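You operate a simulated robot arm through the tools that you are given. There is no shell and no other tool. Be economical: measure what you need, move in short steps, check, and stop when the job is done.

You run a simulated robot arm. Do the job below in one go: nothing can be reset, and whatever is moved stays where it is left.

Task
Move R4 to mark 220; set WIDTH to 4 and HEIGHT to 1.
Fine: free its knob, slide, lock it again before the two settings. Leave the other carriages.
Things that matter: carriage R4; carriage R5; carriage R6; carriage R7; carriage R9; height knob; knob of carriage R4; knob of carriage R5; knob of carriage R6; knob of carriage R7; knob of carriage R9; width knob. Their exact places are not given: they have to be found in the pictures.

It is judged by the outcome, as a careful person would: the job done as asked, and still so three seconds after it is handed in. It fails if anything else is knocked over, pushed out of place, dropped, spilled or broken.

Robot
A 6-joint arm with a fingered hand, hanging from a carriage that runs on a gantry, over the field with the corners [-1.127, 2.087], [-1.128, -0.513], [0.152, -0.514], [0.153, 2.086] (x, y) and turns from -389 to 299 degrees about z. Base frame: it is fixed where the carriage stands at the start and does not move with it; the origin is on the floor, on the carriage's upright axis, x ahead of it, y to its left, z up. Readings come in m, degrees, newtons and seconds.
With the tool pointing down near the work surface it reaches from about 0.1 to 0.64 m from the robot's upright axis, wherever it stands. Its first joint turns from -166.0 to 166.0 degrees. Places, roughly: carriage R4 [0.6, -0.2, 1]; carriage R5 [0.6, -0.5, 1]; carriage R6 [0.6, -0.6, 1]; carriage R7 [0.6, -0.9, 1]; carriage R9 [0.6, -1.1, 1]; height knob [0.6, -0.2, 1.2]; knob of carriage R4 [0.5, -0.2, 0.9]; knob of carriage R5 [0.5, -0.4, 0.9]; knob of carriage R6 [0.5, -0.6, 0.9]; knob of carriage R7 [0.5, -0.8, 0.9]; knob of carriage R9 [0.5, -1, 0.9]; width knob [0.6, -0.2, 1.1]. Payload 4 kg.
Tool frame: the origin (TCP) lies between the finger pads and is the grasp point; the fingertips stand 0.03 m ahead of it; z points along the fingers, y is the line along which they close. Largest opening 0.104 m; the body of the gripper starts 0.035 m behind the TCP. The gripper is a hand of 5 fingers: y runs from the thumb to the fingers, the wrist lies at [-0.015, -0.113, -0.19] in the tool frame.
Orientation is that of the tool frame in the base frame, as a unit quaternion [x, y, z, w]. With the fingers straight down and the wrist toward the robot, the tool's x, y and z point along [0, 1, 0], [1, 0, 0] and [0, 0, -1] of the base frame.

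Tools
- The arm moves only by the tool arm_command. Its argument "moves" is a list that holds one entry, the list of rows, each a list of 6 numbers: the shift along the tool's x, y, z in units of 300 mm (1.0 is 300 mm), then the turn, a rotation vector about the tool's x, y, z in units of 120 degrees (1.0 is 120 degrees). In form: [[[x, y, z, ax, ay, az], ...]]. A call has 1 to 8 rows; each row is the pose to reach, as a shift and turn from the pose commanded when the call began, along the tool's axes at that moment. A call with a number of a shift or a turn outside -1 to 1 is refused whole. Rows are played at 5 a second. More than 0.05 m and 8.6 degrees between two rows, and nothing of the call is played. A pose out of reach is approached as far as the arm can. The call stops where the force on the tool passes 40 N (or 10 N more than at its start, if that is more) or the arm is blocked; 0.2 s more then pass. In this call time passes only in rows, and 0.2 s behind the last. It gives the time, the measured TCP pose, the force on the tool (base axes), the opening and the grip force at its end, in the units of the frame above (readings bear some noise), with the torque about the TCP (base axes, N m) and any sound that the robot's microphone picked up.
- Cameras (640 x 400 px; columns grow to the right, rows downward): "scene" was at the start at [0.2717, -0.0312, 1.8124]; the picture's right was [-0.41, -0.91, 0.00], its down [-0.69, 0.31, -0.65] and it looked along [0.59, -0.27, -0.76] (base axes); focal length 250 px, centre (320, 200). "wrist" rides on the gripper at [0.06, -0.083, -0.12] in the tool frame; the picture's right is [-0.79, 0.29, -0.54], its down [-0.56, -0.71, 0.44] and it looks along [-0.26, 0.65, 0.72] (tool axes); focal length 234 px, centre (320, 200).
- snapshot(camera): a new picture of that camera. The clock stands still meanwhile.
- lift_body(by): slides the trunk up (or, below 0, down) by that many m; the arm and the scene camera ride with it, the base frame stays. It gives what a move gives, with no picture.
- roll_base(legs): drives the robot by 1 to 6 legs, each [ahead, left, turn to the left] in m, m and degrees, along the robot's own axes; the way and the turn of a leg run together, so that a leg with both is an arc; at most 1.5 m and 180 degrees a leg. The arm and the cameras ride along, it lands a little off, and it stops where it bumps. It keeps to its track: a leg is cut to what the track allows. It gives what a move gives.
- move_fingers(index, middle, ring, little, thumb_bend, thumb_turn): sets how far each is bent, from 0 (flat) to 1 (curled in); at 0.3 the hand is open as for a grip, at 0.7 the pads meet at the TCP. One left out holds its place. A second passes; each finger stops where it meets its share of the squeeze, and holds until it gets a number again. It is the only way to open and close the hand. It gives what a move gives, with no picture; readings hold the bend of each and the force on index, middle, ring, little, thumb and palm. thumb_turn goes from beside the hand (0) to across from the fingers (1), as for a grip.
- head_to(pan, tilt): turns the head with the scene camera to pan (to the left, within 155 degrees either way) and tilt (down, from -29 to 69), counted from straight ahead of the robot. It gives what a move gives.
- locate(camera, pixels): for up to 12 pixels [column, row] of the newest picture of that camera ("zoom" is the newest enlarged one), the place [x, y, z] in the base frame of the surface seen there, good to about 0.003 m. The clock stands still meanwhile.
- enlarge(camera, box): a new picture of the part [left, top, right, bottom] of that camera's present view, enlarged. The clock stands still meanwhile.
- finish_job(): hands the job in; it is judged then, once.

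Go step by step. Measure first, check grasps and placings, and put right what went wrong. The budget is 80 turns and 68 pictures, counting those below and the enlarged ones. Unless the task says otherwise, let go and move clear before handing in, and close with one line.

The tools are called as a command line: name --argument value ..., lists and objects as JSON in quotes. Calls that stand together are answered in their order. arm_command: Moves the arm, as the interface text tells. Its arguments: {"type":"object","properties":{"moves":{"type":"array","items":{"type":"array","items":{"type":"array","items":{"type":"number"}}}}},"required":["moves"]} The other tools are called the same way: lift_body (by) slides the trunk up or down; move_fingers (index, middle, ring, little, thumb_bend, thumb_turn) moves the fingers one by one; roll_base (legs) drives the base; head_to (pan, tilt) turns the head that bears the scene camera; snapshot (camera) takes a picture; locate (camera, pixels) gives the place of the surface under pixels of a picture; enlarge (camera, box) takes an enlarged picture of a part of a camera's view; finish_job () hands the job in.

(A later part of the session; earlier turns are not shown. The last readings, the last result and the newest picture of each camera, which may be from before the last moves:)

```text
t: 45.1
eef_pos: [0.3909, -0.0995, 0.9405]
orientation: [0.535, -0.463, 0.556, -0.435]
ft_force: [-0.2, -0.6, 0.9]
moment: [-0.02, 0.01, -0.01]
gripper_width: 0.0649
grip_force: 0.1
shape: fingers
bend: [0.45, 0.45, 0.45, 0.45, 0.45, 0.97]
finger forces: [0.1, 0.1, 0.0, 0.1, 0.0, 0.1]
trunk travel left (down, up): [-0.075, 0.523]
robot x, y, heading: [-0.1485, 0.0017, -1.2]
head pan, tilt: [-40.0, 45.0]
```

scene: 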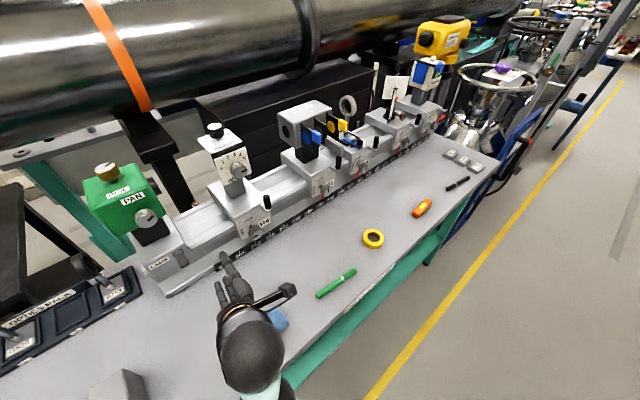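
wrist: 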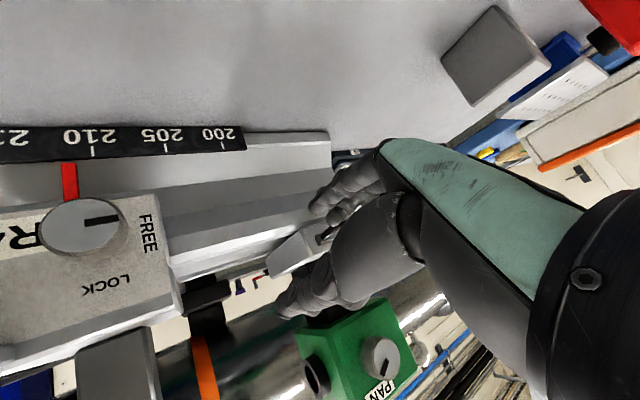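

Limits near the current spot differ from those at the earlier grasp station (base x≈-0.087, trunk lowest), where roll 0 to -32° worked. I'll go back to that relation, shifted right for the slide, and later turn the knob in strokes.

arm_command --moves '[[[0, -0.1, 0, 0, 0, 0.05], [0, -0.2, 0, 0, 0, 0.1]]]'

lift_body --by -0.07

roll_base --legs '[[0.055, -0.07, 1.0]]'

snapshot --camera "wrist"

```text
t: 45.7
eef_pos: [0.393, -0.0887, 0.9988]
orientation: [-0.484, 0.517, -0.508, 0.491]
ft_force: [-0.5, -0.8, -1.1]
moment: [0.0, 0.01, 0.01]
gripper_width: 0.0651
grip_force: 0.0
shape: fingers
bend: [0.45, 0.45, 0.45, 0.45, 0.45, 0.97]
finger forces: [0.0, 0.0, 0.0, 0.1, 0.1, 0.0]
trunk travel left (down, up): [-0.075, 0.523]
robot x, y, heading: [-0.1456, -0.0016, -1.2]
head pan, tilt: [-40.0, 45.0]
```

```text
t: 46.8
eef_pos: [0.3926, -0.089, 0.9294]
orientation: [-0.485, 0.516, -0.509, 0.49]
ft_force: [0.1, 0.1, 0.5]
moment: [0.01, 0.03, 0.0]
gripper_width: 0.065
grip_force: 0.1
shape: fingers
bend: [0.45, 0.45, 0.45, 0.45, 0.45, 0.97]
finger forces: [0.1, 0.0, 0.0, 0.0, 0.0, 0.0]
trunk travel left (down, up): [-0.005, 0.593]
robot x, y, heading: [-0.1436, -0.0005, -1.1]
head pan, tilt: [-40.0, 45.0]
```

```text
t: 47.9
eef_pos: [0.4497, -0.1509, 0.9297]
orientation: [-0.489, 0.512, -0.505, 0.494]
ft_force: [-0.4, -0.4, 0.8]
moment: [-0.01, 0.01, 0.0]
gripper_width: 0.0648
grip_force: 0.1
shape: fingers
bend: [0.45, 0.45, 0.45, 0.45, 0.45, 0.97]
finger forces: [0.0, 0.0, 0.0, 0.1, 0.0, 0.1]
trunk travel left (down, up): [-0.005, 0.593]
robot x, y, heading: [-0.0874, -0.0714, 0.1]
head pan, tilt: [-40.0, 45.0]
```

```text
34 pictures are left
```

wrist: 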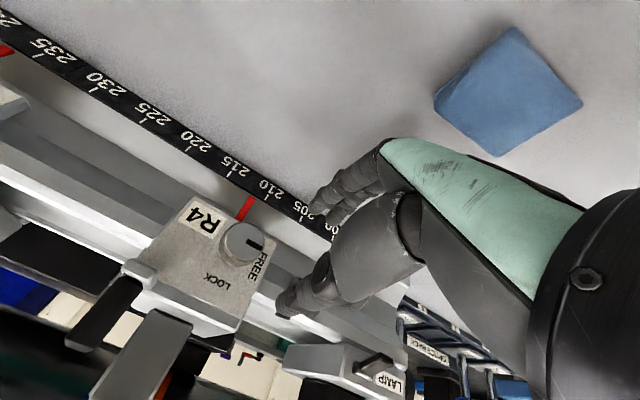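

R4 is still at FREE near 211. I'll measure the knob, pointer and ticks.

enlarge --camera "wrist" --box '[130, 110, 290, 270]'

locate --camera "wrist" --pixels '[[243, 242], [238, 250], [250, 238], [243, 213], [251, 200], [246, 207], [177, 145], [222, 173], [260, 196], [136, 117]]'

```text
2.50 times, centred on (210, 190) of wrist
```

zoom: 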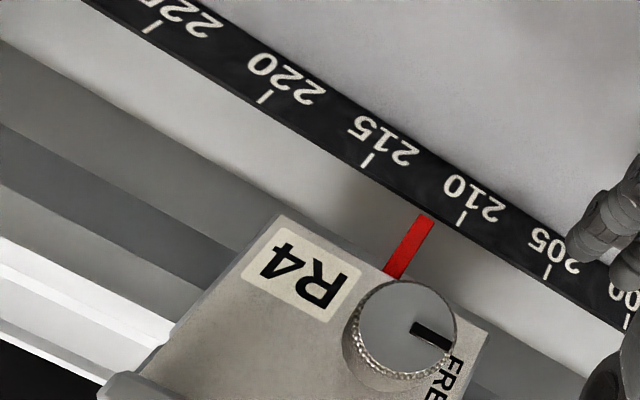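

```text
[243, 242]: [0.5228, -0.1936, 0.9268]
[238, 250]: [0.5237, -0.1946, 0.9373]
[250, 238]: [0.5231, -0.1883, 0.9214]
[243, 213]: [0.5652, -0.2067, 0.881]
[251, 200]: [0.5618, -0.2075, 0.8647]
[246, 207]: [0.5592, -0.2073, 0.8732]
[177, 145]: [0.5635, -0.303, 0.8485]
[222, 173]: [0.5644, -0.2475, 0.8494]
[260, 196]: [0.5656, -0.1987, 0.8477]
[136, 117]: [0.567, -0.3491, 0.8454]
```

Knob centre (0.523,-0.194,0.928), pointer reads ≈211.4, so about 85 mm to go. Move in front of the knob, advance and grip.

arm_command --moves '[[[0.07, 0.002, 0, 0, 0, 0], [0.137, 0.004, 0.02, 0, 0, 0], [0.137, 0.004, 0.09, 0, 0, 0], [0.137, 0.004, 0.16, 0, 0, 0], [0.137, 0.004, 0.235, 0, 0, 0]]]'

enlarge --camera "scene" --box '[180, 120, 340, 280]'

```text
t: 49.1
eef_pos: [0.5195, -0.1936, 0.9271]
orientation: [-0.489, 0.511, -0.504, 0.495]
ft_force: [-0.5, -0.1, 0.7]
moment: [0.01, 0.01, -0.02]
gripper_width: 0.0647
grip_force: 0.0
shape: fingers
bend: [0.45, 0.45, 0.45, 0.45, 0.45, 0.97]
finger forces: [0.0, 0.0, 0.1, 0.0, 0.0, 0.1]
trunk travel left (down, up): [-0.005, 0.593]
robot x, y, heading: [-0.0889, -0.0668, 0.1]
head pan, tilt: [-40.0, 45.0]
```

```text
2.50 times, centred on (260, 200) of scene
```

zoom: 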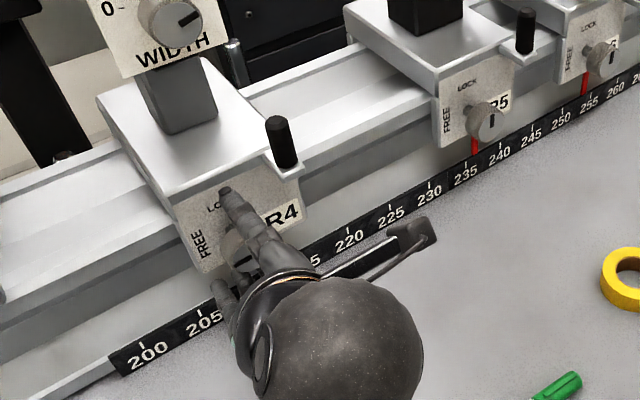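

In place around the knob. Grip, then slide right 75 mm slowly and check.

move_fingers --index 0.72 --middle 0.72 --thumb_bend 0.72

arm_command --moves '[[[0.035, 0, 0.001, 0, 0, 0], [0.07, 0, 0.003, 0, 0, 0], [0.105, 0, 0.004, 0, 0, 0], [0.14, 0, 0.005, 0, 0, 0], [0.175, 0, 0.006, 0, 0, 0], [0.21, 0, 0.007, 0, 0, 0], [0.245, 0, 0.008, 0, 0, 0]]]'

snapshot --camera "wrist"

enlarge --camera "scene" --box '[200, 110, 360, 270]'

```text
t: 50.1
eef_pos: [0.5186, -0.1924, 0.9269]
orientation: [-0.489, 0.512, -0.503, 0.495]
ft_force: [5.6, 0.1, -8.3]
moment: [0.04, 0.11, -0.05]
gripper_width: 0.0253
grip_force: 13.6
shape: fingers
bend: [0.6, 0.63, 0.45, 0.45, 0.63, 0.96]
finger forces: [8.9, 8.8, 0.0, 0.0, 9.4, 0.0]
trunk travel left (down, up): [-0.005, 0.593]
robot x, y, heading: [-0.0924, -0.0668, 0.1]
head pan, tilt: [-40.0, 45.0]
```

```text
t: 51.7
eef_pos: [0.5185, -0.2665, 0.9268]
orientation: [-0.488, 0.512, -0.505, 0.495]
ft_force: [4.4, 1.5, -4.1]
moment: [-0.01, 0.07, 0.02]
gripper_width: 0.025
grip_force: 13.1
shape: fingers
bend: [0.6, 0.62, 0.45, 0.45, 0.63, 0.96]
finger forces: [7.7, 7.6, 0.0, 0.0, 10.2, 0.1]
trunk travel left (down, up): [-0.005, 0.593]
robot x, y, heading: [-0.0874, -0.0744, -0.1]
head pan, tilt: [-40.0, 45.0]
```

```text
31 pictures are left
```

wrist: 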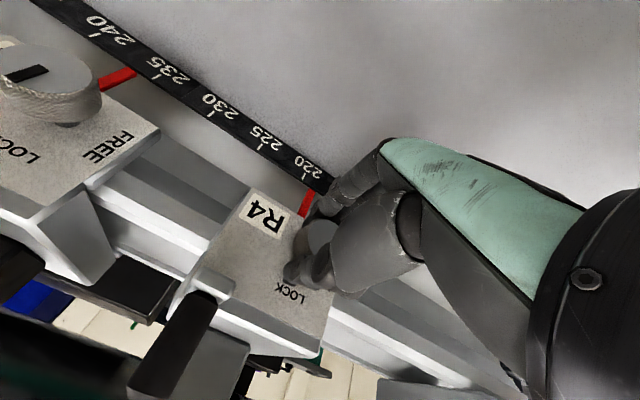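

```text
2.50 times, centred on (280, 190) of scene
```

zoom: 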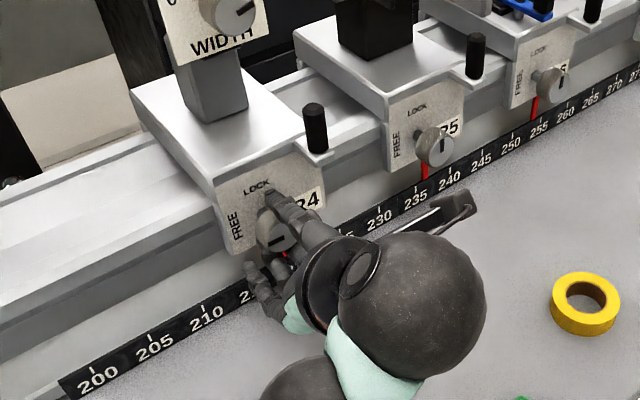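

The carriage followed. Zoom on the pointer near wrist (308,190).

enlarge --camera "wrist" --box '[210, 90, 350, 230]'

locate --camera "wrist" --pixels '[[308, 197], [304, 202], [303, 179], [259, 145], [209, 114]]'

```text
2.86 times, centred on (280, 160) of wrist
```

zoom: 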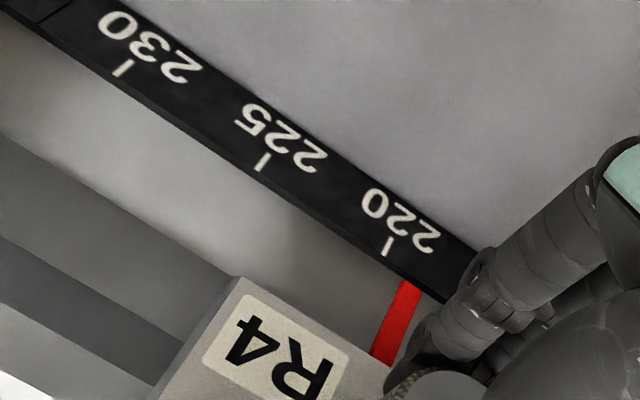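

```text
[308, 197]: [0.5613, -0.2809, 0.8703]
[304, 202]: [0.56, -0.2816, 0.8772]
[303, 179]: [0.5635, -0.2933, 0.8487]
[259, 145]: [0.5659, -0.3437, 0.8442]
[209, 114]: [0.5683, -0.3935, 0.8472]
```

Pointer reads ≈218.8, so 12 mm more.

arm_command --moves '[[[0.02, 0, 0, 0, 0, 0], [0.04, 0, 0, 0, 0, 0]]]'

enlarge --camera "wrist" --box '[210, 90, 350, 230]'

```text
t: 52.3
eef_pos: [0.5189, -0.2785, 0.925]
orientation: [-0.489, 0.512, -0.504, 0.495]
ft_force: [7.3, 1.6, -3.5]
moment: [0.0, 0.05, 0.08]
gripper_width: 0.0251
grip_force: 13.7
shape: fingers
bend: [0.6, 0.63, 0.45, 0.45, 0.63, 0.96]
finger forces: [8.0, 8.2, 0.0, 0.0, 10.6, 0.0]
trunk travel left (down, up): [-0.005, 0.593]
robot x, y, heading: [-0.0884, -0.0682, -0.1]
head pan, tilt: [-40.0, 45.0]
```

```text
2.86 times, centred on (280, 160) of wrist
```

zoom: 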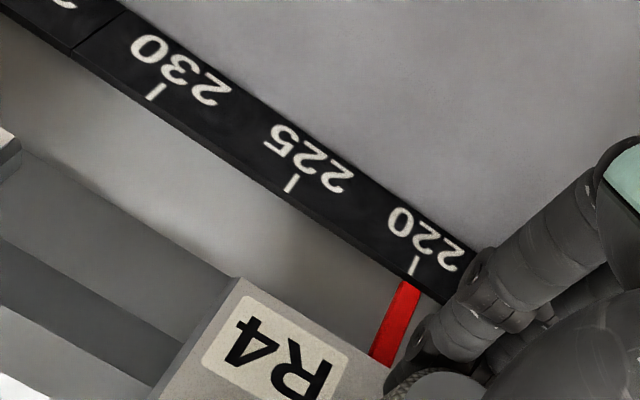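

Pointer is within about 0.2 mark of 220; I'll check with metric points to rule out parallax.

locate --camera "zoom" --pixels '[[411, 292], [406, 304], [400, 318], [394, 330], [414, 265], [411, 274], [291, 183], [157, 90], [404, 295], [418, 296]]'

enlarge --camera "scene" --box '[240, 170, 320, 250]'

```text
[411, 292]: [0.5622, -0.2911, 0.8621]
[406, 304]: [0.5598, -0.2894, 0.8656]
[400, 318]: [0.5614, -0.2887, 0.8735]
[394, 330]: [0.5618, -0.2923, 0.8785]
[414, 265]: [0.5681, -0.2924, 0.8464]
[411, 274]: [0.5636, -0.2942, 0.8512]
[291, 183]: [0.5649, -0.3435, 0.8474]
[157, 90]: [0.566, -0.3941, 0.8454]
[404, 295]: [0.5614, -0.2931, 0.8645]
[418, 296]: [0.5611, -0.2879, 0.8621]
```

```text
5.00 times, centred on (280, 210) of scene
```

zoom: 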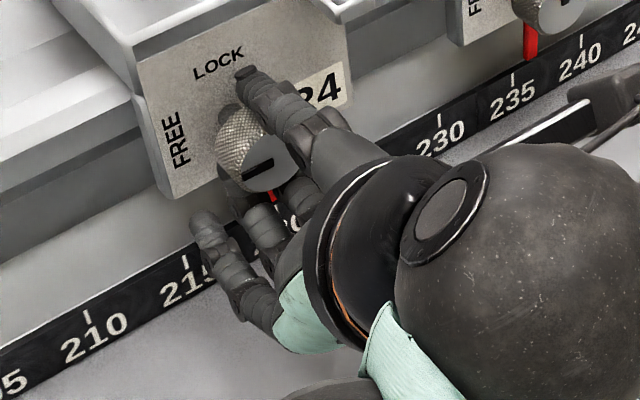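

Metric points say about 1–2.5 mm short, image geometry about 0.3 mm; I'll add 1 mm, then open and back off to read it without parallax.

arm_command --moves '[[[0.004, 0, 0, 0, 0, 0]]]'

move_fingers --index 0.4 --middle 0.4 --ring 0.4 --little 0.4 --thumb_bend 0.4

arm_command --moves '[[[0, 0, -0.08, 0, 0, 0], [0.03, 0, -0.16, 0, 0, 0], [0.06, 0, -0.24, 0, 0, 0]]]'

enlarge --camera "wrist" --box '[200, 100, 340, 240]'

enlarge --camera "scene" --box '[240, 140, 340, 240]'

```text
t: 52.7
eef_pos: [0.5186, -0.2787, 0.9259]
orientation: [-0.488, 0.513, -0.504, 0.495]
ft_force: [5.6, 2.3, -3.4]
moment: [0.0, 0.01, 0.08]
gripper_width: 0.0249
grip_force: 13.0
shape: fingers
bend: [0.6, 0.63, 0.45, 0.45, 0.63, 0.96]
finger forces: [7.4, 7.9, 0.1, 0.1, 10.5, 0.1]
trunk travel left (down, up): [-0.005, 0.593]
robot x, y, heading: [-0.0898, -0.0707, -0.1]
head pan, tilt: [-40.0, 45.0]
```

```text
t: 53.7
eef_pos: [0.5176, -0.2786, 0.9267]
orientation: [-0.489, 0.512, -0.504, 0.495]
ft_force: [0.4, -0.6, -0.2]
moment: [0.01, 0.03, 0.0]
gripper_width: 0.0778
grip_force: 0.1
shape: fingers
bend: [0.4, 0.4, 0.4, 0.4, 0.4, 0.97]
finger forces: [0.1, 0.0, 0.1, 0.0, 0.0, 0.1]
trunk travel left (down, up): [-0.005, 0.593]
robot x, y, heading: [-0.0885, -0.0709, 0.2]
head pan, tilt: [-40.0, 45.0]
```

```text
t: 54.5
eef_pos: [0.4463, -0.2965, 0.9251]
orientation: [-0.489, 0.512, -0.504, 0.494]
ft_force: [1.5, 0.8, 0.5]
moment: [0.02, -0.01, -0.04]
gripper_width: 0.0777
grip_force: 0.1
shape: fingers
bend: [0.4, 0.4, 0.4, 0.4, 0.4, 0.97]
finger forces: [0.1, 0.0, 0.1, 0.0, 0.0, 0.1]
trunk travel left (down, up): [-0.005, 0.593]
robot x, y, heading: [-0.0907, -0.0681, 0.0]
head pan, tilt: [-40.0, 45.0]
```

```text
2.86 times, centred on (270, 170) of wrist
```

zoom: 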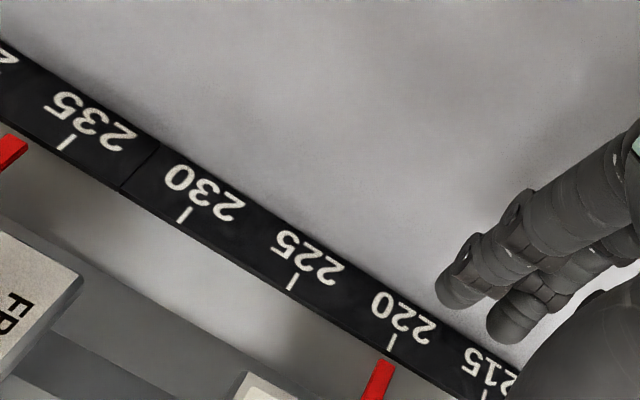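

```text
4.00 times, centred on (290, 190) of scene
```

zoom: 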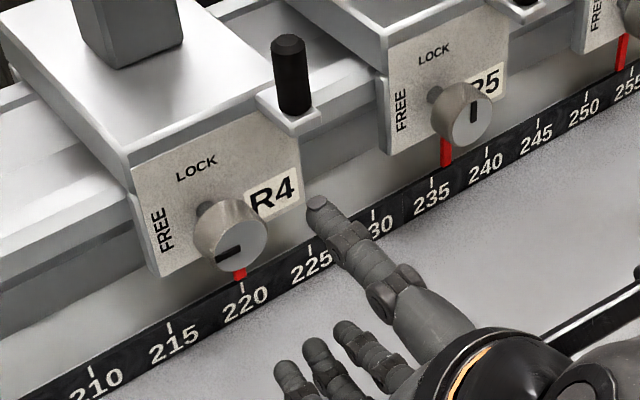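

The pointer lines up with the 220 tick in both views. I'll verify by metric points once, then relock in strokes.

locate --camera "zoom" --pixels '[[238, 274], [243, 273], [240, 277], [242, 287], [242, 284], [170, 328], [169, 323], [311, 245], [228, 240], [248, 254], [236, 250]]'

locate --camera "wrist" --pixels '[[291, 228], [292, 231], [294, 220], [295, 218], [259, 199], [223, 175]]'

```text
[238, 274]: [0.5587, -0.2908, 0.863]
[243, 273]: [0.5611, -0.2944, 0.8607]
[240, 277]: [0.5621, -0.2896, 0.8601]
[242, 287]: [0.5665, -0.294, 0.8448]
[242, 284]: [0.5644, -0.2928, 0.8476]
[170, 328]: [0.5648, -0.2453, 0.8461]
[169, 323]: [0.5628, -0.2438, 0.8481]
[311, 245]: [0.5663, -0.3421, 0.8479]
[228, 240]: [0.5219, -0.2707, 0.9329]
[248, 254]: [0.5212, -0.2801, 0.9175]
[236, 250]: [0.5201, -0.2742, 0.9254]
```

```text
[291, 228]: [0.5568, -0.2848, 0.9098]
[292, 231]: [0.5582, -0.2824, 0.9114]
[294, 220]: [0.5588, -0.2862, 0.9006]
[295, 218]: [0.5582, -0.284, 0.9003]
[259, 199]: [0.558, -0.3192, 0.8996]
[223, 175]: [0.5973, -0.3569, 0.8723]
```

R4 sits at 219.8–220. Now return around the knob with the hand open and roll 30° left, ready for the first locking stroke.

arm_command --moves '[[[-0.03, 0, 0.08, 0, 0, 0], [-0.058, 0, 0.16, 0, 0, 0], [-0.058, 0, 0.24, 0, 0, 0], [-0.058, 0, 0.24, 0, 0, -0.0625], [-0.058, 0, 0.24, 0, 0, -0.125], [-0.058, 0, 0.24, 0, 0, -0.1875], [-0.058, 0, 0.24, 0, 0, -0.25]]]'

enlarge --camera "scene" --box '[220, 120, 340, 240]'

```text
t: 56.1
eef_pos: [0.5173, -0.2812, 0.9271]
orientation: [0.604, -0.368, 0.616, -0.347]
ft_force: [-0.3, 0.0, 1.1]
moment: [0.04, 0.0, -0.06]
gripper_width: 0.0777
grip_force: 0.1
shape: fingers
bend: [0.4, 0.4, 0.4, 0.4, 0.4, 0.97]
finger forces: [0.1, 0.0, 0.1, 0.1, 0.1, 0.1]
trunk travel left (down, up): [-0.005, 0.593]
robot x, y, heading: [-0.0884, -0.0714, -0.1]
head pan, tilt: [-40.0, 45.0]
```

```text
3.33 times, centred on (280, 180) of scene
```

zoom: 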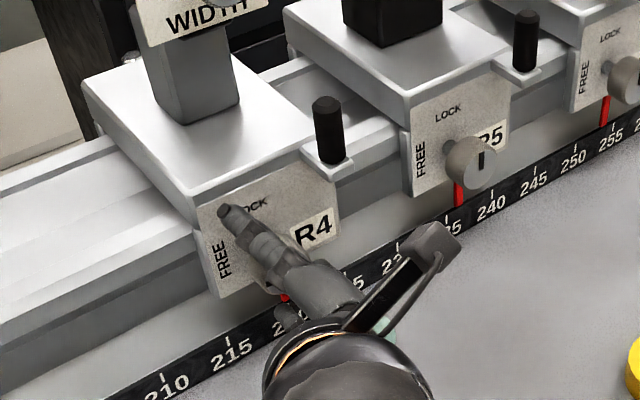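

No clamping at -30°. Grip and turn clockwise 37°.

move_fingers --index 0.72 --middle 0.72 --thumb_bend 0.72

arm_command --moves '[[[0, 0, 0, 0, 0, 0.0625], [0, 0, 0, 0, 0, 0.125], [0, 0, 0, 0, 0, 0.1875], [0, 0, 0, 0, 0, 0.25], [0, 0, 0, 0, 0, 0.3125]]]'

enlarge --camera "scene" --box '[220, 120, 340, 240]'

```text
t: 57.1
eef_pos: [0.518, -0.2803, 0.9261]
orientation: [0.605, -0.368, 0.614, -0.348]
ft_force: [6.0, -1.3, -6.6]
moment: [-0.04, 0.09, 0.01]
gripper_width: 0.025
grip_force: 13.4
shape: fingers
bend: [0.61, 0.63, 0.4, 0.4, 0.62, 0.96]
finger forces: [7.7, 8.8, 0.1, 0.1, 9.8, 0.0]
trunk travel left (down, up): [-0.005, 0.593]
robot x, y, heading: [-0.0912, -0.0748, -0.1]
head pan, tilt: [-40.0, 45.0]
```

```text
t: 58.3
eef_pos: [0.5173, -0.2796, 0.9242]
orientation: [-0.454, 0.543, -0.469, 0.528]
ft_force: [7.0, 1.9, -8.8]
moment: [-0.02, 0.16, 0.02]
gripper_width: 0.0246
grip_force: 13.4
shape: fingers
bend: [0.6, 0.62, 0.4, 0.4, 0.63, 0.97]
finger forces: [8.4, 8.3, 0.0, 0.0, 9.3, 0.0]
trunk travel left (down, up): [-0.005, 0.593]
robot x, y, heading: [-0.0896, -0.0721, -0.1]
head pan, tilt: [-40.0, 45.0]
```

```text
3.33 times, centred on (280, 180) of scene
```

zoom: 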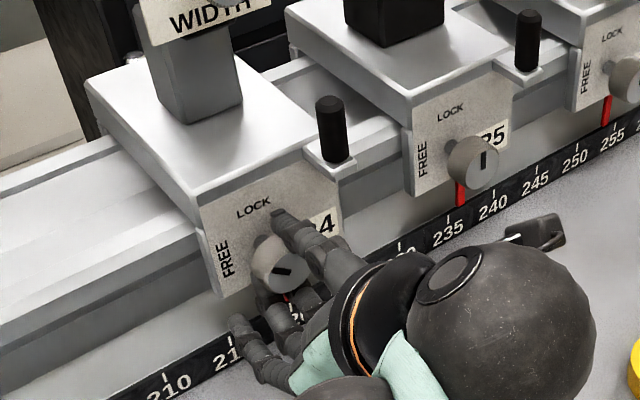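

The bar turned about 37° toward LOCK with no clamping. Continue another 22°.

arm_command --moves '[[[0, 0, 0, 0, 0, 0.0625], [0, 0, 0, 0, 0, 0.125], [0, 0, 0, 0, 0, 0.1875]]]'

```text
t: 58.9
eef_pos: [0.526, -0.2723, 0.9218]
orientation: [-0.378, 0.596, -0.416, 0.574]
ft_force: [-17.5, -1.2, 3.3]
moment: [0.0, -0.09, -0.08]
gripper_width: 0.0198
grip_force: 17.5
shape: fingers
bend: [0.64, 0.68, 0.4, 0.4, 0.64, 0.95]
finger forces: [14.3, 2.7, 0.1, 0.0, 18.0, 0.1]
out of reach, approached as far as the arm can: row 2, 3
trunk travel left (down, up): [-0.005, 0.593]
robot x, y, heading: [-0.0883, -0.0688, 0.0]
head pan, tilt: [-40.0, 45.0]
stopped in row 3: the force on the tool passed its limit at 100 N (the readings are from after the stop); the commanded pose is now the measured one
```

Clamped after the first row and the hand shoved about 7 mm left. Open and inspect.

move_fingers --index 0.4 --middle 0.4 --thumb_bend 0.4

enlarge --camera "scene" --box '[220, 120, 340, 240]'

enlarge --camera "wrist" --box '[210, 90, 350, 230]'

```text
t: 59.9
eef_pos: [0.5271, -0.2723, 0.9208]
orientation: [-0.38, 0.595, -0.416, 0.573]
ft_force: [-20.0, -2.6, 6.2]
moment: [-0.01, 0.25, 0.13]
gripper_width: 0.052
grip_force: 9.5
shape: fingers
bend: [0.73, 0.44, 0.4, 0.4, 0.4, 0.97]
finger forces: [11.4, 8.8, 0.0, 0.0, 0.0, 0.0]
trunk travel left (down, up): [-0.005, 0.593]
robot x, y, heading: [-0.0873, -0.0688, -0.4]
head pan, tilt: [-40.0, 45.0]
```

```text
3.33 times, centred on (280, 180) of scene
```

zoom: 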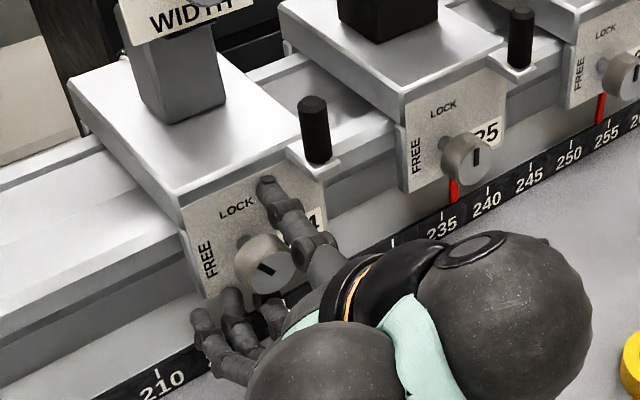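

```text
2.86 times, centred on (280, 160) of wrist
```

zoom: 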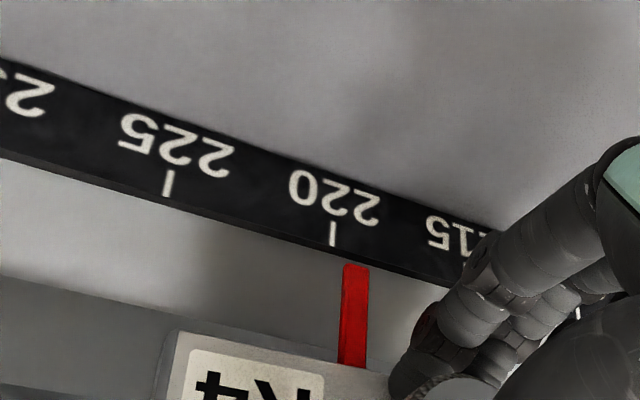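

The carriage slid back to about 219.2 and the knob is about half way. I'll retract, restore upright roll, and re-approach for alignment and the second stroke.

arm_command --moves '[[[0, 0, -0.03, 0, 0, 0], [0, 0, -0.08, 0, 0, -0.04], [0, 0, -0.13, 0, 0, -0.08], [0, 0, -0.18, 0, 0, -0.12], [0, 0, -0.2, 0, 0, -0.17]]]'

move_fingers --index 0.4 --middle 0.4 --thumb_bend 0.4

enlarge --camera "scene" --box '[240, 140, 340, 240]'

locate --camera "zoom" --pixels '[[226, 245], [236, 250], [220, 240], [236, 274], [242, 284]]'

```text
t: 61.1
eef_pos: [0.4686, -0.2674, 0.9213]
orientation: [-0.479, 0.518, -0.511, 0.492]
ft_force: [0.0, -0.3, 0.8]
moment: [0.04, -0.01, 0.0]
gripper_width: 0.0779
grip_force: 0.0
shape: fingers
bend: [0.4, 0.4, 0.4, 0.4, 0.4, 0.97]
finger forces: [0.0, 0.1, 0.0, 0.0, 0.0, 0.0]
trunk travel left (down, up): [-0.005, 0.593]
robot x, y, heading: [-0.0924, -0.0704, -0.0]
head pan, tilt: [-40.0, 45.0]
```

```text
t: 62.1
eef_pos: [0.4686, -0.2675, 0.9222]
orientation: [-0.479, 0.518, -0.511, 0.492]
ft_force: [0.1, 0.4, 0.6]
moment: [-0.02, 0.02, -0.01]
gripper_width: 0.0778
grip_force: 0.0
shape: fingers
bend: [0.4, 0.4, 0.4, 0.4, 0.4, 0.97]
finger forces: [0.0, 0.0, 0.0, 0.0, 0.0, 0.0]
trunk travel left (down, up): [-0.005, 0.593]
robot x, y, heading: [-0.0898, -0.0698, -0.3]
head pan, tilt: [-40.0, 45.0]
```

```text
4.00 times, centred on (290, 190) of scene
```

zoom: 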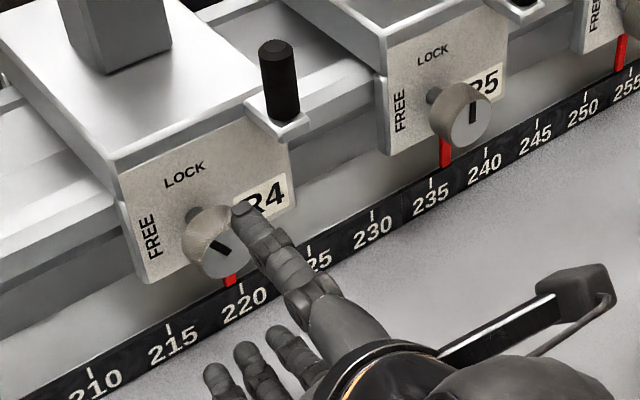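

```text
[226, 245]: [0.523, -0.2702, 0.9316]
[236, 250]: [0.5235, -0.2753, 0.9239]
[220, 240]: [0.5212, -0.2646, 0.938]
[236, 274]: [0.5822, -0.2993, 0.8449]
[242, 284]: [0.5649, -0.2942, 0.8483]
```

Knob now at about (0.522,-0.2725,0.928), half way to LOCK; carriage ≈219.2. Re-approach, roll -30°, grip, and move 8.5 mm right.

arm_command --moves '[[[0.007, -0.02, 0.08, 0, 0, 0], [0.007, -0.02, 0.165, 0, 0, 0], [0.007, -0.02, 0.165, 0, 0, -0.065], [0.007, -0.02, 0.165, 0, 0, -0.13], [0.007, -0.02, 0.165, 0, 0, -0.195], [0.007, -0.02, 0.165, 0, 0, -0.26]]]'

move_fingers --index 0.72 --middle 0.72 --thumb_bend 0.72

arm_command --moves '[[[0.012, 0.007, 0, 0, 0, 0], [0.0245, 0.0142, 0, 0, 0, 0]]]'

enlarge --camera "scene" --box '[240, 140, 340, 240]'

enlarge --camera "wrist" --box '[210, 90, 350, 230]'

```text
t: 63.5
eef_pos: [0.5113, -0.2798, 0.9318]
orientation: [0.602, -0.369, 0.621, -0.34]
ft_force: [-0.3, 0.0, -0.1]
moment: [0.02, -0.04, 0.0]
gripper_width: 0.0776
grip_force: 0.0
shape: fingers
bend: [0.4, 0.4, 0.4, 0.4, 0.4, 0.97]
finger forces: [0.0, 0.0, 0.0, 0.0, 0.0, 0.1]
out of reach, approached as far as the arm can: row 6
trunk travel left (down, up): [-0.005, 0.593]
robot x, y, heading: [-0.0871, -0.0738, -0.2]
head pan, tilt: [-40.0, 45.0]
```

```text
t: 64.5
eef_pos: [0.5119, -0.2804, 0.9321]
orientation: [0.601, -0.369, 0.622, -0.339]
ft_force: [2.3, -3.7, -2.1]
moment: [-0.06, 0.02, -0.07]
gripper_width: 0.0
grip_force: 1.7
shape: fingers
bend: [0.72, 0.68, 0.4, 0.4, 0.71, 0.97]
finger forces: [0.1, 3.2, 0.0, 0.0, 0.1, 0.1]
trunk travel left (down, up): [-0.005, 0.593]
robot x, y, heading: [-0.0932, -0.0695, -0.1]
head pan, tilt: [-40.0, 45.0]
```

```text
t: 65.1
eef_pos: [0.5111, -0.2873, 0.9328]
orientation: [0.6, -0.37, 0.625, -0.337]
ft_force: [0.1, 0.2, 0.4]
moment: [0.0, 0.01, 0.0]
gripper_width: 0.0003
grip_force: 0.0
shape: fingers
bend: [0.72, 0.72, 0.4, 0.4, 0.71, 0.97]
finger forces: [0.0, 0.0, 0.0, 0.0, 0.0, 0.1]
trunk travel left (down, up): [-0.005, 0.593]
robot x, y, heading: [-0.0921, -0.0701, 0.2]
head pan, tilt: [-40.0, 45.0]
```

```text
4.00 times, centred on (290, 190) of scene
```

zoom: 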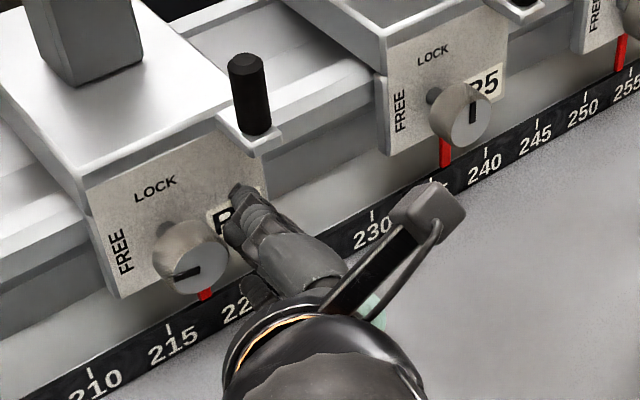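

```text
2.86 times, centred on (280, 160) of wrist
```

zoom: 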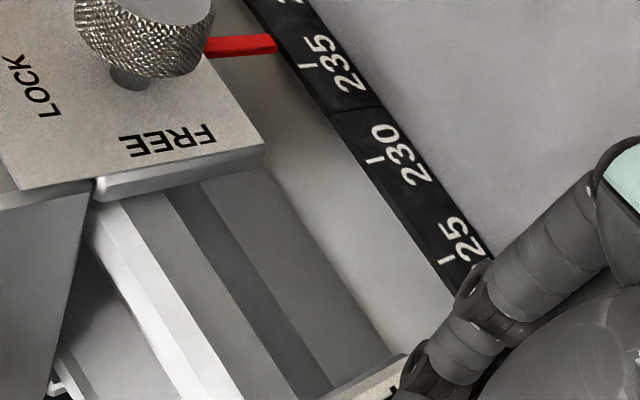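

The grip missed (clamped pose), the knob fell back to FREE and R4 is at ≈217.2. I'll retract, restore upright, and redo the slide exactly as the first successful time.

arm_command --moves '[[[0, 0, -0.07, 0, 0, 0], [0, 0, -0.14, 0, 0, 0], [0, 0, -0.2, 0, 0, 0.06], [0, 0, -0.2, 0, 0, 0.12], [0, 0, -0.2, 0, 0, 0.18], [0, 0, -0.2, 0, 0, 0.24]]]'

move_fingers --index 0.42 --middle 0.42 --thumb_bend 0.42

snapshot --camera "wrist"

enlarge --camera "scene" --box '[230, 140, 330, 240]'

locate --camera "zoom" --pixels '[[236, 272], [245, 275], [230, 265], [232, 275], [210, 268]]'

```text
t: 66.5
eef_pos: [0.451, -0.2849, 0.9324]
orientation: [0.488, -0.508, 0.521, -0.481]
ft_force: [-0.8, 0.4, 0.0]
moment: [0.02, 0.0, -0.03]
gripper_width: 0.0
grip_force: 0.0
shape: fingers
bend: [0.72, 0.72, 0.4, 0.4, 0.71, 0.97]
finger forces: [0.1, 0.0, 0.1, 0.0, 0.0, 0.1]
trunk travel left (down, up): [-0.005, 0.593]
robot x, y, heading: [-0.0905, -0.0689, -0.4]
head pan, tilt: [-40.0, 45.0]
```

```text
t: 67.5
eef_pos: [0.4498, -0.285, 0.9332]
orientation: [0.489, -0.508, 0.521, -0.481]
ft_force: [0.6, 0.4, -0.7]
moment: [0.0, 0.0, 0.04]
gripper_width: 0.0724
grip_force: 0.1
shape: fingers
bend: [0.42, 0.42, 0.4, 0.4, 0.42, 0.97]
finger forces: [0.0, 0.0, 0.1, 0.0, 0.0, 0.1]
trunk travel left (down, up): [-0.005, 0.593]
robot x, y, heading: [-0.0915, -0.0728, 0.1]
head pan, tilt: [-40.0, 45.0]
```

```text
17 pictures are left
```

wrist: 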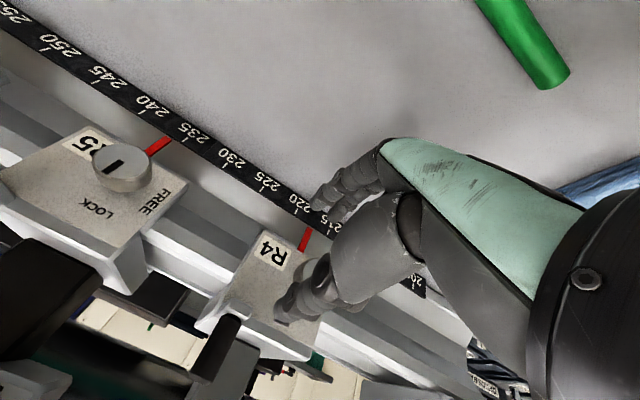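

```text
4.00 times, centred on (280, 190) of scene
```

zoom: 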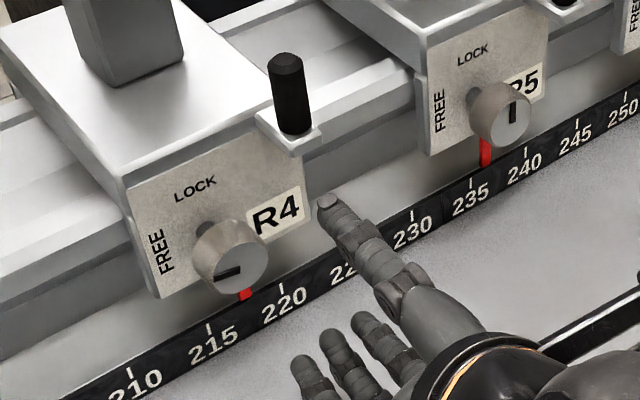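

```text
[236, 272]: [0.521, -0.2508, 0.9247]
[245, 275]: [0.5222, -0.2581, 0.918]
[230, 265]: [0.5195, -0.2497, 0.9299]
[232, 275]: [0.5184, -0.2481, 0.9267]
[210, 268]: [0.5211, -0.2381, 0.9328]
```

R4 ≈217.2, knob at FREE at y≈-0.2525; gripped-TCP y maps to pointer by -13 mm, so target TCP y = -0.280. Only 17 pictures remain, so I'll rely on readings: approach, grip, slide.

arm_command --moves '[[[-0.06, 0.01, 0, 0, -0.006, 0], [-0.122, 0.02, 0.01, 0, -0.0117, 0], [-0.122, 0.02, 0.08, 0, -0.0117, 0], [-0.122, 0.02, 0.15, 0, -0.0117, 0], [-0.122, 0.02, 0.22, 0, -0.0117, 0]]]'

move_fingers --index 0.72 --middle 0.72 --thumb_bend 0.72

```text
t: 68.7
eef_pos: [0.5199, -0.2511, 0.9263]
orientation: [0.495, -0.502, 0.515, -0.487]
ft_force: [0.3, 0.0, 0.3]
moment: [-0.02, 0.02, 0.0]
gripper_width: 0.0723
grip_force: 0.0
shape: fingers
bend: [0.42, 0.42, 0.4, 0.4, 0.42, 0.97]
finger forces: [0.1, 0.0, 0.0, 0.0, 0.0, 0.1]
trunk travel left (down, up): [-0.005, 0.593]
robot x, y, heading: [-0.0893, -0.0713, -0.1]
head pan, tilt: [-40.0, 45.0]
```

```text
t: 69.7
eef_pos: [0.5203, -0.2509, 0.9252]
orientation: [0.496, -0.502, 0.514, -0.488]
ft_force: [5.9, 1.4, -5.0]
moment: [0.02, 0.01, 0.03]
gripper_width: 0.0264
grip_force: 13.8
shape: fingers
bend: [0.6, 0.65, 0.4, 0.4, 0.62, 0.96]
finger forces: [9.2, 8.5, 0.0, 0.1, 10.6, 0.1]
trunk travel left (down, up): [-0.005, 0.593]
robot x, y, heading: [-0.0917, -0.071, -0.1]
head pan, tilt: [-40.0, 45.0]
```

Gripped (13.8 N). Slide 29 mm right and read the scale.

arm_command --moves '[[[0.024, 0, 0.001, 0, 0, 0], [0.048, 0, 0.002, 0, 0, 0], [0.072, 0, 0.003, 0, 0, 0], [0.097, 0, 0.004, 0, 0, 0]]]'

enlarge --camera "wrist" --box '[210, 90, 350, 230]'

```text
t: 70.7
eef_pos: [0.5189, -0.2809, 0.9269]
orientation: [0.495, -0.502, 0.515, -0.487]
ft_force: [13.2, 1.8, -9.9]
moment: [0.04, 0.09, 0.05]
gripper_width: 0.0273
grip_force: 15.2
shape: fingers
bend: [0.58, 0.64, 0.4, 0.4, 0.63, 0.96]
finger forces: [10.8, 9.7, 0.0, 0.1, 9.2, 0.0]
trunk travel left (down, up): [-0.005, 0.593]
robot x, y, heading: [-0.0909, -0.0681, -0.1]
head pan, tilt: [-40.0, 45.0]
```

```text
2.86 times, centred on (280, 160) of wrist
```

zoom: 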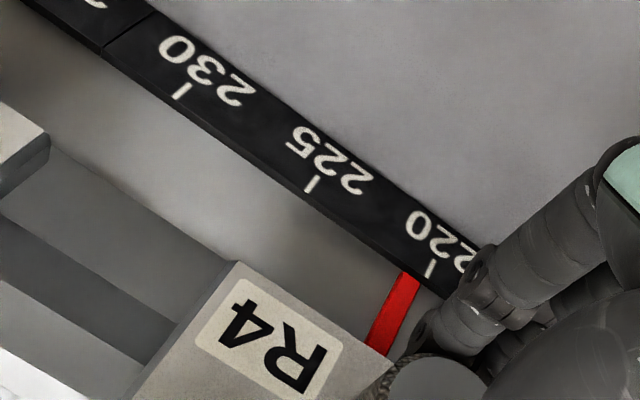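

Now slightly past: about 220.6. Move back 6 mm and measure with metric points.

arm_command --moves '[[[-0.0205, 0, 0, 0, 0, 0]]]'

enlarge --camera "wrist" --box '[210, 90, 350, 230]'

locate --camera "zoom" --pixels '[[409, 284], [406, 292], [402, 300], [398, 308], [394, 316], [390, 325], [416, 262], [413, 268], [295, 181], [293, 187], [164, 87], [162, 92]]'

```text
t: 71.1
eef_pos: [0.5204, -0.2752, 0.9264]
orientation: [0.495, -0.501, 0.516, -0.487]
ft_force: [8.8, -2.4, -8.7]
moment: [0.0, 0.14, -0.07]
gripper_width: 0.0269
grip_force: 13.7
shape: fingers
bend: [0.58, 0.64, 0.4, 0.4, 0.63, 0.95]
finger forces: [10.5, 7.6, 0.0, 0.0, 9.1, 0.1]
trunk travel left (down, up): [-0.005, 0.593]
robot x, y, heading: [-0.0919, -0.0693, 0.1]
head pan, tilt: [-40.0, 45.0]
```

```text
2.86 times, centred on (280, 160) of wrist
```

zoom: 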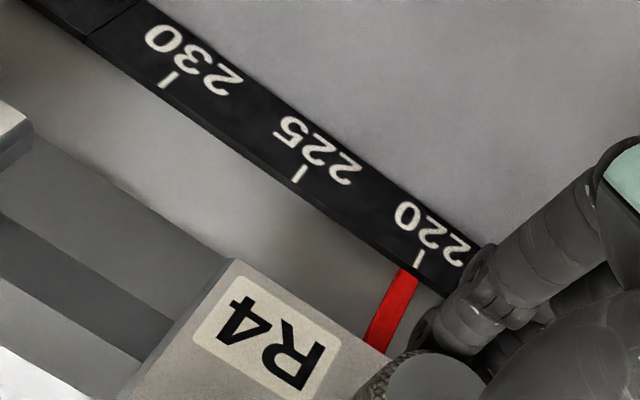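

```text
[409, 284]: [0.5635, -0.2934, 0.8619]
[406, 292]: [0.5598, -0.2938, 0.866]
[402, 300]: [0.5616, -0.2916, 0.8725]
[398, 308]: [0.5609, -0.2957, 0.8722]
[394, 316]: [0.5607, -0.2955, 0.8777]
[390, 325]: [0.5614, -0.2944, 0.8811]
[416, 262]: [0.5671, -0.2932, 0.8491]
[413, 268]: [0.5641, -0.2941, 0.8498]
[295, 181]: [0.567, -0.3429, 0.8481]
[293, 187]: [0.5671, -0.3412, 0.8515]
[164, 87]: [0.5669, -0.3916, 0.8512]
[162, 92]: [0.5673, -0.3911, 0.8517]
```

Both methods give about 220.15; nudge 1.5 mm back, then open in place and roll left 28.8° for the first stroke.

arm_command --moves '[[[-0.005, 0, 0, 0, 0, 0]]]'

move_fingers --index 0.42 --middle 0.42 --thumb_bend 0.42

arm_command --moves '[[[0.004, 0, -0.003, 0, 0, -0.06], [0.008, 0, -0.006, 0, 0, -0.12], [0.012, 0, -0.006, 0, 0, -0.18], [0.012, 0, -0.006, 0, 0, -0.23]]]'

```text
t: 71.5
eef_pos: [0.5197, -0.2739, 0.9267]
orientation: [0.496, -0.501, 0.515, -0.488]
ft_force: [10.5, -3.4, -7.8]
moment: [0.04, 0.13, -0.03]
gripper_width: 0.027
grip_force: 13.3
shape: fingers
bend: [0.58, 0.64, 0.4, 0.4, 0.63, 0.95]
finger forces: [10.1, 7.2, 0.1, 0.0, 9.5, 0.0]
trunk travel left (down, up): [-0.005, 0.593]
robot x, y, heading: [-0.0915, -0.0719, 0.1]
head pan, tilt: [-40.0, 45.0]
```

```text
t: 72.5
eef_pos: [0.518, -0.2731, 0.9267]
orientation: [0.496, -0.501, 0.515, -0.487]
ft_force: [0.6, 0.0, 0.2]
moment: [0.0, 0.03, -0.01]
gripper_width: 0.0727
grip_force: 0.1
shape: fingers
bend: [0.42, 0.42, 0.4, 0.4, 0.42, 0.97]
finger forces: [0.0, 0.0, 0.1, 0.0, 0.0, 0.0]
trunk travel left (down, up): [-0.005, 0.593]
robot x, y, heading: [-0.0903, -0.0674, -0.3]
head pan, tilt: [-40.0, 45.0]
```

```text
t: 73.5
eef_pos: [0.5169, -0.2783, 0.9278]
orientation: [0.6, -0.37, 0.617, -0.35]
ft_force: [-0.2, -0.7, -0.3]
moment: [-0.01, 0.01, 0.0]
gripper_width: 0.0724
grip_force: 0.2
shape: fingers
bend: [0.42, 0.42, 0.4, 0.4, 0.42, 0.97]
finger forces: [0.0, 0.1, 0.0, 0.1, 0.0, 0.1]
trunk travel left (down, up): [-0.005, 0.593]
robot x, y, heading: [-0.0919, -0.069, -0.0]
head pan, tilt: [-40.0, 45.0]
```

No clamping; TCP is centred on the knob (y≈-0.279). Grip.

move_fingers --index 0.72 --middle 0.72 --thumb_bend 0.72

arm_command --moves '[[[0, 0, 0, 0, 0, 0.06], [0, 0, 0, 0, 0, 0.12], [0, 0, 0, 0, 0, 0.18], [0, 0, 0, 0, 0, 0.24], [0, 0, 0, 0, 0, 0.285]]]'

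move_fingers --index 0.42 --middle 0.42 --thumb_bend 0.42

enlarge --camera "scene" --box '[240, 140, 340, 240]'

```text
t: 74.5
eef_pos: [0.5181, -0.2779, 0.927]
orientation: [0.601, -0.369, 0.616, -0.35]
ft_force: [5.7, -1.7, -7.9]
moment: [0.04, 0.1, 0.0]
gripper_width: 0.027
grip_force: 13.7
shape: fingers
bend: [0.59, 0.63, 0.4, 0.4, 0.62, 0.97]
finger forces: [9.1, 8.7, 0.0, 0.0, 8.7, 0.0]
trunk travel left (down, up): [-0.005, 0.593]
robot x, y, heading: [-0.0903, -0.0699, -0.0]
head pan, tilt: [-40.0, 45.0]
```

```text
t: 75.7
eef_pos: [0.5178, -0.2755, 0.9268]
orientation: [-0.466, 0.529, -0.486, 0.517]
ft_force: [5.6, 2.9, -7.7]
moment: [-0.02, 0.17, 0.0]
gripper_width: 0.0266
grip_force: 12.4
shape: fingers
bend: [0.59, 0.62, 0.4, 0.4, 0.63, 0.97]
finger forces: [8.6, 7.7, 0.1, 0.0, 8.7, 0.1]
trunk travel left (down, up): [-0.005, 0.593]
robot x, y, heading: [-0.0954, -0.0685, 0.0]
head pan, tilt: [-40.0, 45.0]
```

```text
t: 76.7
eef_pos: [0.5187, -0.2769, 0.9273]
orientation: [-0.465, 0.53, -0.486, 0.517]
ft_force: [-0.2, -0.5, -0.1]
moment: [0.02, 0.03, 0.0]
gripper_width: 0.072
grip_force: 0.0
shape: fingers
bend: [0.42, 0.42, 0.4, 0.4, 0.42, 0.97]
finger forces: [0.1, 0.0, 0.0, 0.1, 0.0, 0.0]
trunk travel left (down, up): [-0.005, 0.593]
robot x, y, heading: [-0.0909, -0.0704, -0.2]
head pan, tilt: [-40.0, 45.0]
```

```text
4.00 times, centred on (290, 190) of scene
```

zoom: 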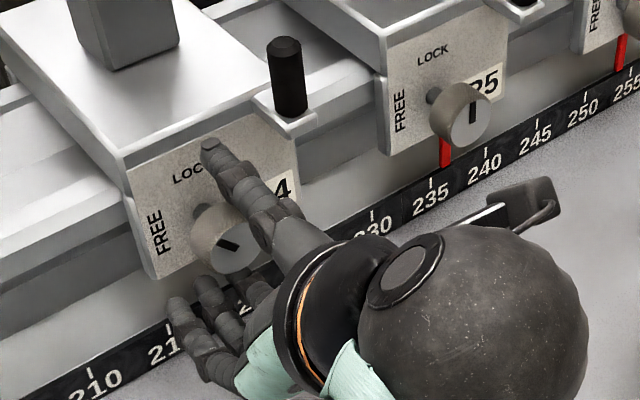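

Stroke one turned the knob about 35° with little shift (carriage ≈2 mm left). Second stroke with compensation.

arm_command --moves '[[[0, 0, 0, 0, 0, -0.06], [0, 0, 0, 0, 0, -0.12], [0, 0, 0, 0, 0, -0.18], [0, 0, 0, 0, 0, -0.24], [0, 0, 0, 0, 0, -0.283]]]'

move_fingers --index 0.72 --middle 0.72 --thumb_bend 0.72

```text
t: 77.9
eef_pos: [0.5173, -0.277, 0.9281]
orientation: [0.601, -0.369, 0.615, -0.352]
ft_force: [0.5, 0.7, 0.1]
moment: [-0.01, 0.01, 0.01]
gripper_width: 0.0726
grip_force: 0.1
shape: fingers
bend: [0.42, 0.42, 0.4, 0.4, 0.42, 0.97]
finger forces: [0.1, 0.0, 0.1, 0.0, 0.0, 0.1]
trunk travel left (down, up): [-0.005, 0.593]
robot x, y, heading: [-0.0884, -0.0697, -0.1]
head pan, tilt: [-40.0, 45.0]
```

```text
t: 78.9
eef_pos: [0.5188, -0.2772, 0.9259]
orientation: [0.601, -0.37, 0.616, -0.351]
ft_force: [6.4, -1.6, -8.4]
moment: [0.02, 0.16, -0.03]
gripper_width: 0.026
grip_force: 13.4
shape: fingers
bend: [0.6, 0.62, 0.4, 0.4, 0.63, 0.97]
finger forces: [9.2, 8.6, 0.1, 0.0, 8.3, 0.0]
trunk travel left (down, up): [-0.005, 0.593]
robot x, y, heading: [-0.0902, -0.0699, 0.0]
head pan, tilt: [-40.0, 45.0]
```

Firm grip. Turn 34° clockwise while creeping 2 mm right, then read the pointer.

arm_command --moves '[[[0.0012, 0.0007, 0, 0, 0, 0.06], [0.0024, 0.0014, 0, 0, 0, 0.12], [0.0036, 0.002, 0, 0, 0, 0.18], [0.0048, 0.0028, 0, 0, 0, 0.24], [0.006, 0.0035, 0, 0, 0, 0.28]]]'

enlarge --camera "wrist" --box '[210, 90, 350, 230]'

```text
t: 80.1
eef_pos: [0.5181, -0.277, 0.9265]
orientation: [-0.468, 0.527, -0.487, 0.516]
ft_force: [6.9, 4.9, -9.7]
moment: [-0.03, 0.18, 0.08]
gripper_width: 0.0254
grip_force: 12.6
shape: fingers
bend: [0.6, 0.62, 0.4, 0.4, 0.63, 0.97]
finger forces: [8.6, 8.5, 0.0, 0.0, 7.7, 0.0]
trunk travel left (down, up): [-0.005, 0.593]
robot x, y, heading: [-0.0863, -0.0686, 0.0]
head pan, tilt: [-40.0, 45.0]
```

```text
2.86 times, centred on (280, 160) of wrist
```

zoom: 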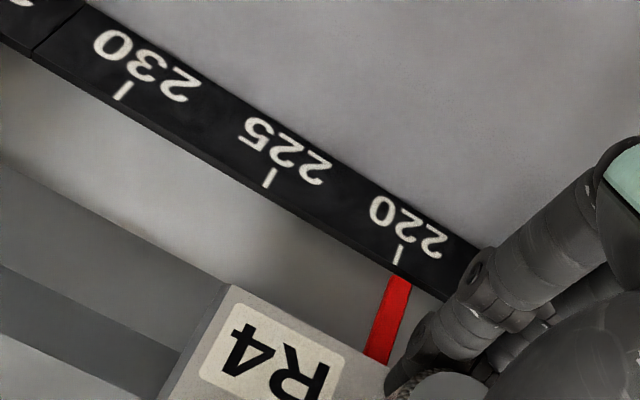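

Reads ≈219.8. Nudge 2 mm right while still gripped, then check.

arm_command --moves '[[[0.008, 0, 0, 0, 0, 0]]]'

enlarge --camera "wrist" --box '[210, 90, 350, 230]'

locate --camera "zoom" --pixels '[[400, 290], [396, 300], [393, 310], [390, 320], [386, 330], [383, 340], [403, 257], [404, 253], [274, 182], [276, 177], [129, 92], [131, 88]]'

```text
t: 80.5
eef_pos: [0.5185, -0.2782, 0.9263]
orientation: [-0.467, 0.528, -0.486, 0.516]
ft_force: [5.4, 9.9, -7.3]
moment: [0.02, 0.16, 0.21]
gripper_width: 0.0253
grip_force: 11.8
shape: fingers
bend: [0.6, 0.62, 0.4, 0.4, 0.63, 0.98]
finger forces: [7.3, 9.0, 0.0, 0.0, 7.6, 0.1]
trunk travel left (down, up): [-0.005, 0.593]
robot x, y, heading: [-0.0874, -0.0741, 0.0]
head pan, tilt: [-40.0, 45.0]
```

```text
2.86 times, centred on (280, 160) of wrist
```

zoom: 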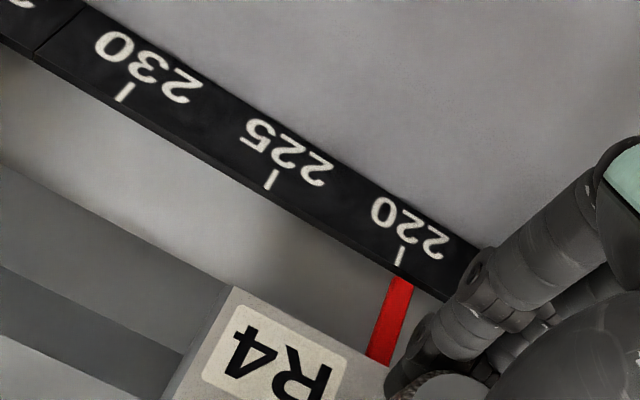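

```text
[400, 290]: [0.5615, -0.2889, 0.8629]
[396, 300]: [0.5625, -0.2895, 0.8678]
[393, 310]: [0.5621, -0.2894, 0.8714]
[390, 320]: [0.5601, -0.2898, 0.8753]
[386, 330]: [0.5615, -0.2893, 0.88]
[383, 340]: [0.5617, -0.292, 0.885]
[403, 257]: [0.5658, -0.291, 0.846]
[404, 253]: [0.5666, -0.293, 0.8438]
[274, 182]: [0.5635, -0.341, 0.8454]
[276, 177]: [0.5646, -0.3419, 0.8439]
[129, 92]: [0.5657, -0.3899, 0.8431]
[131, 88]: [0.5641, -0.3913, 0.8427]
```

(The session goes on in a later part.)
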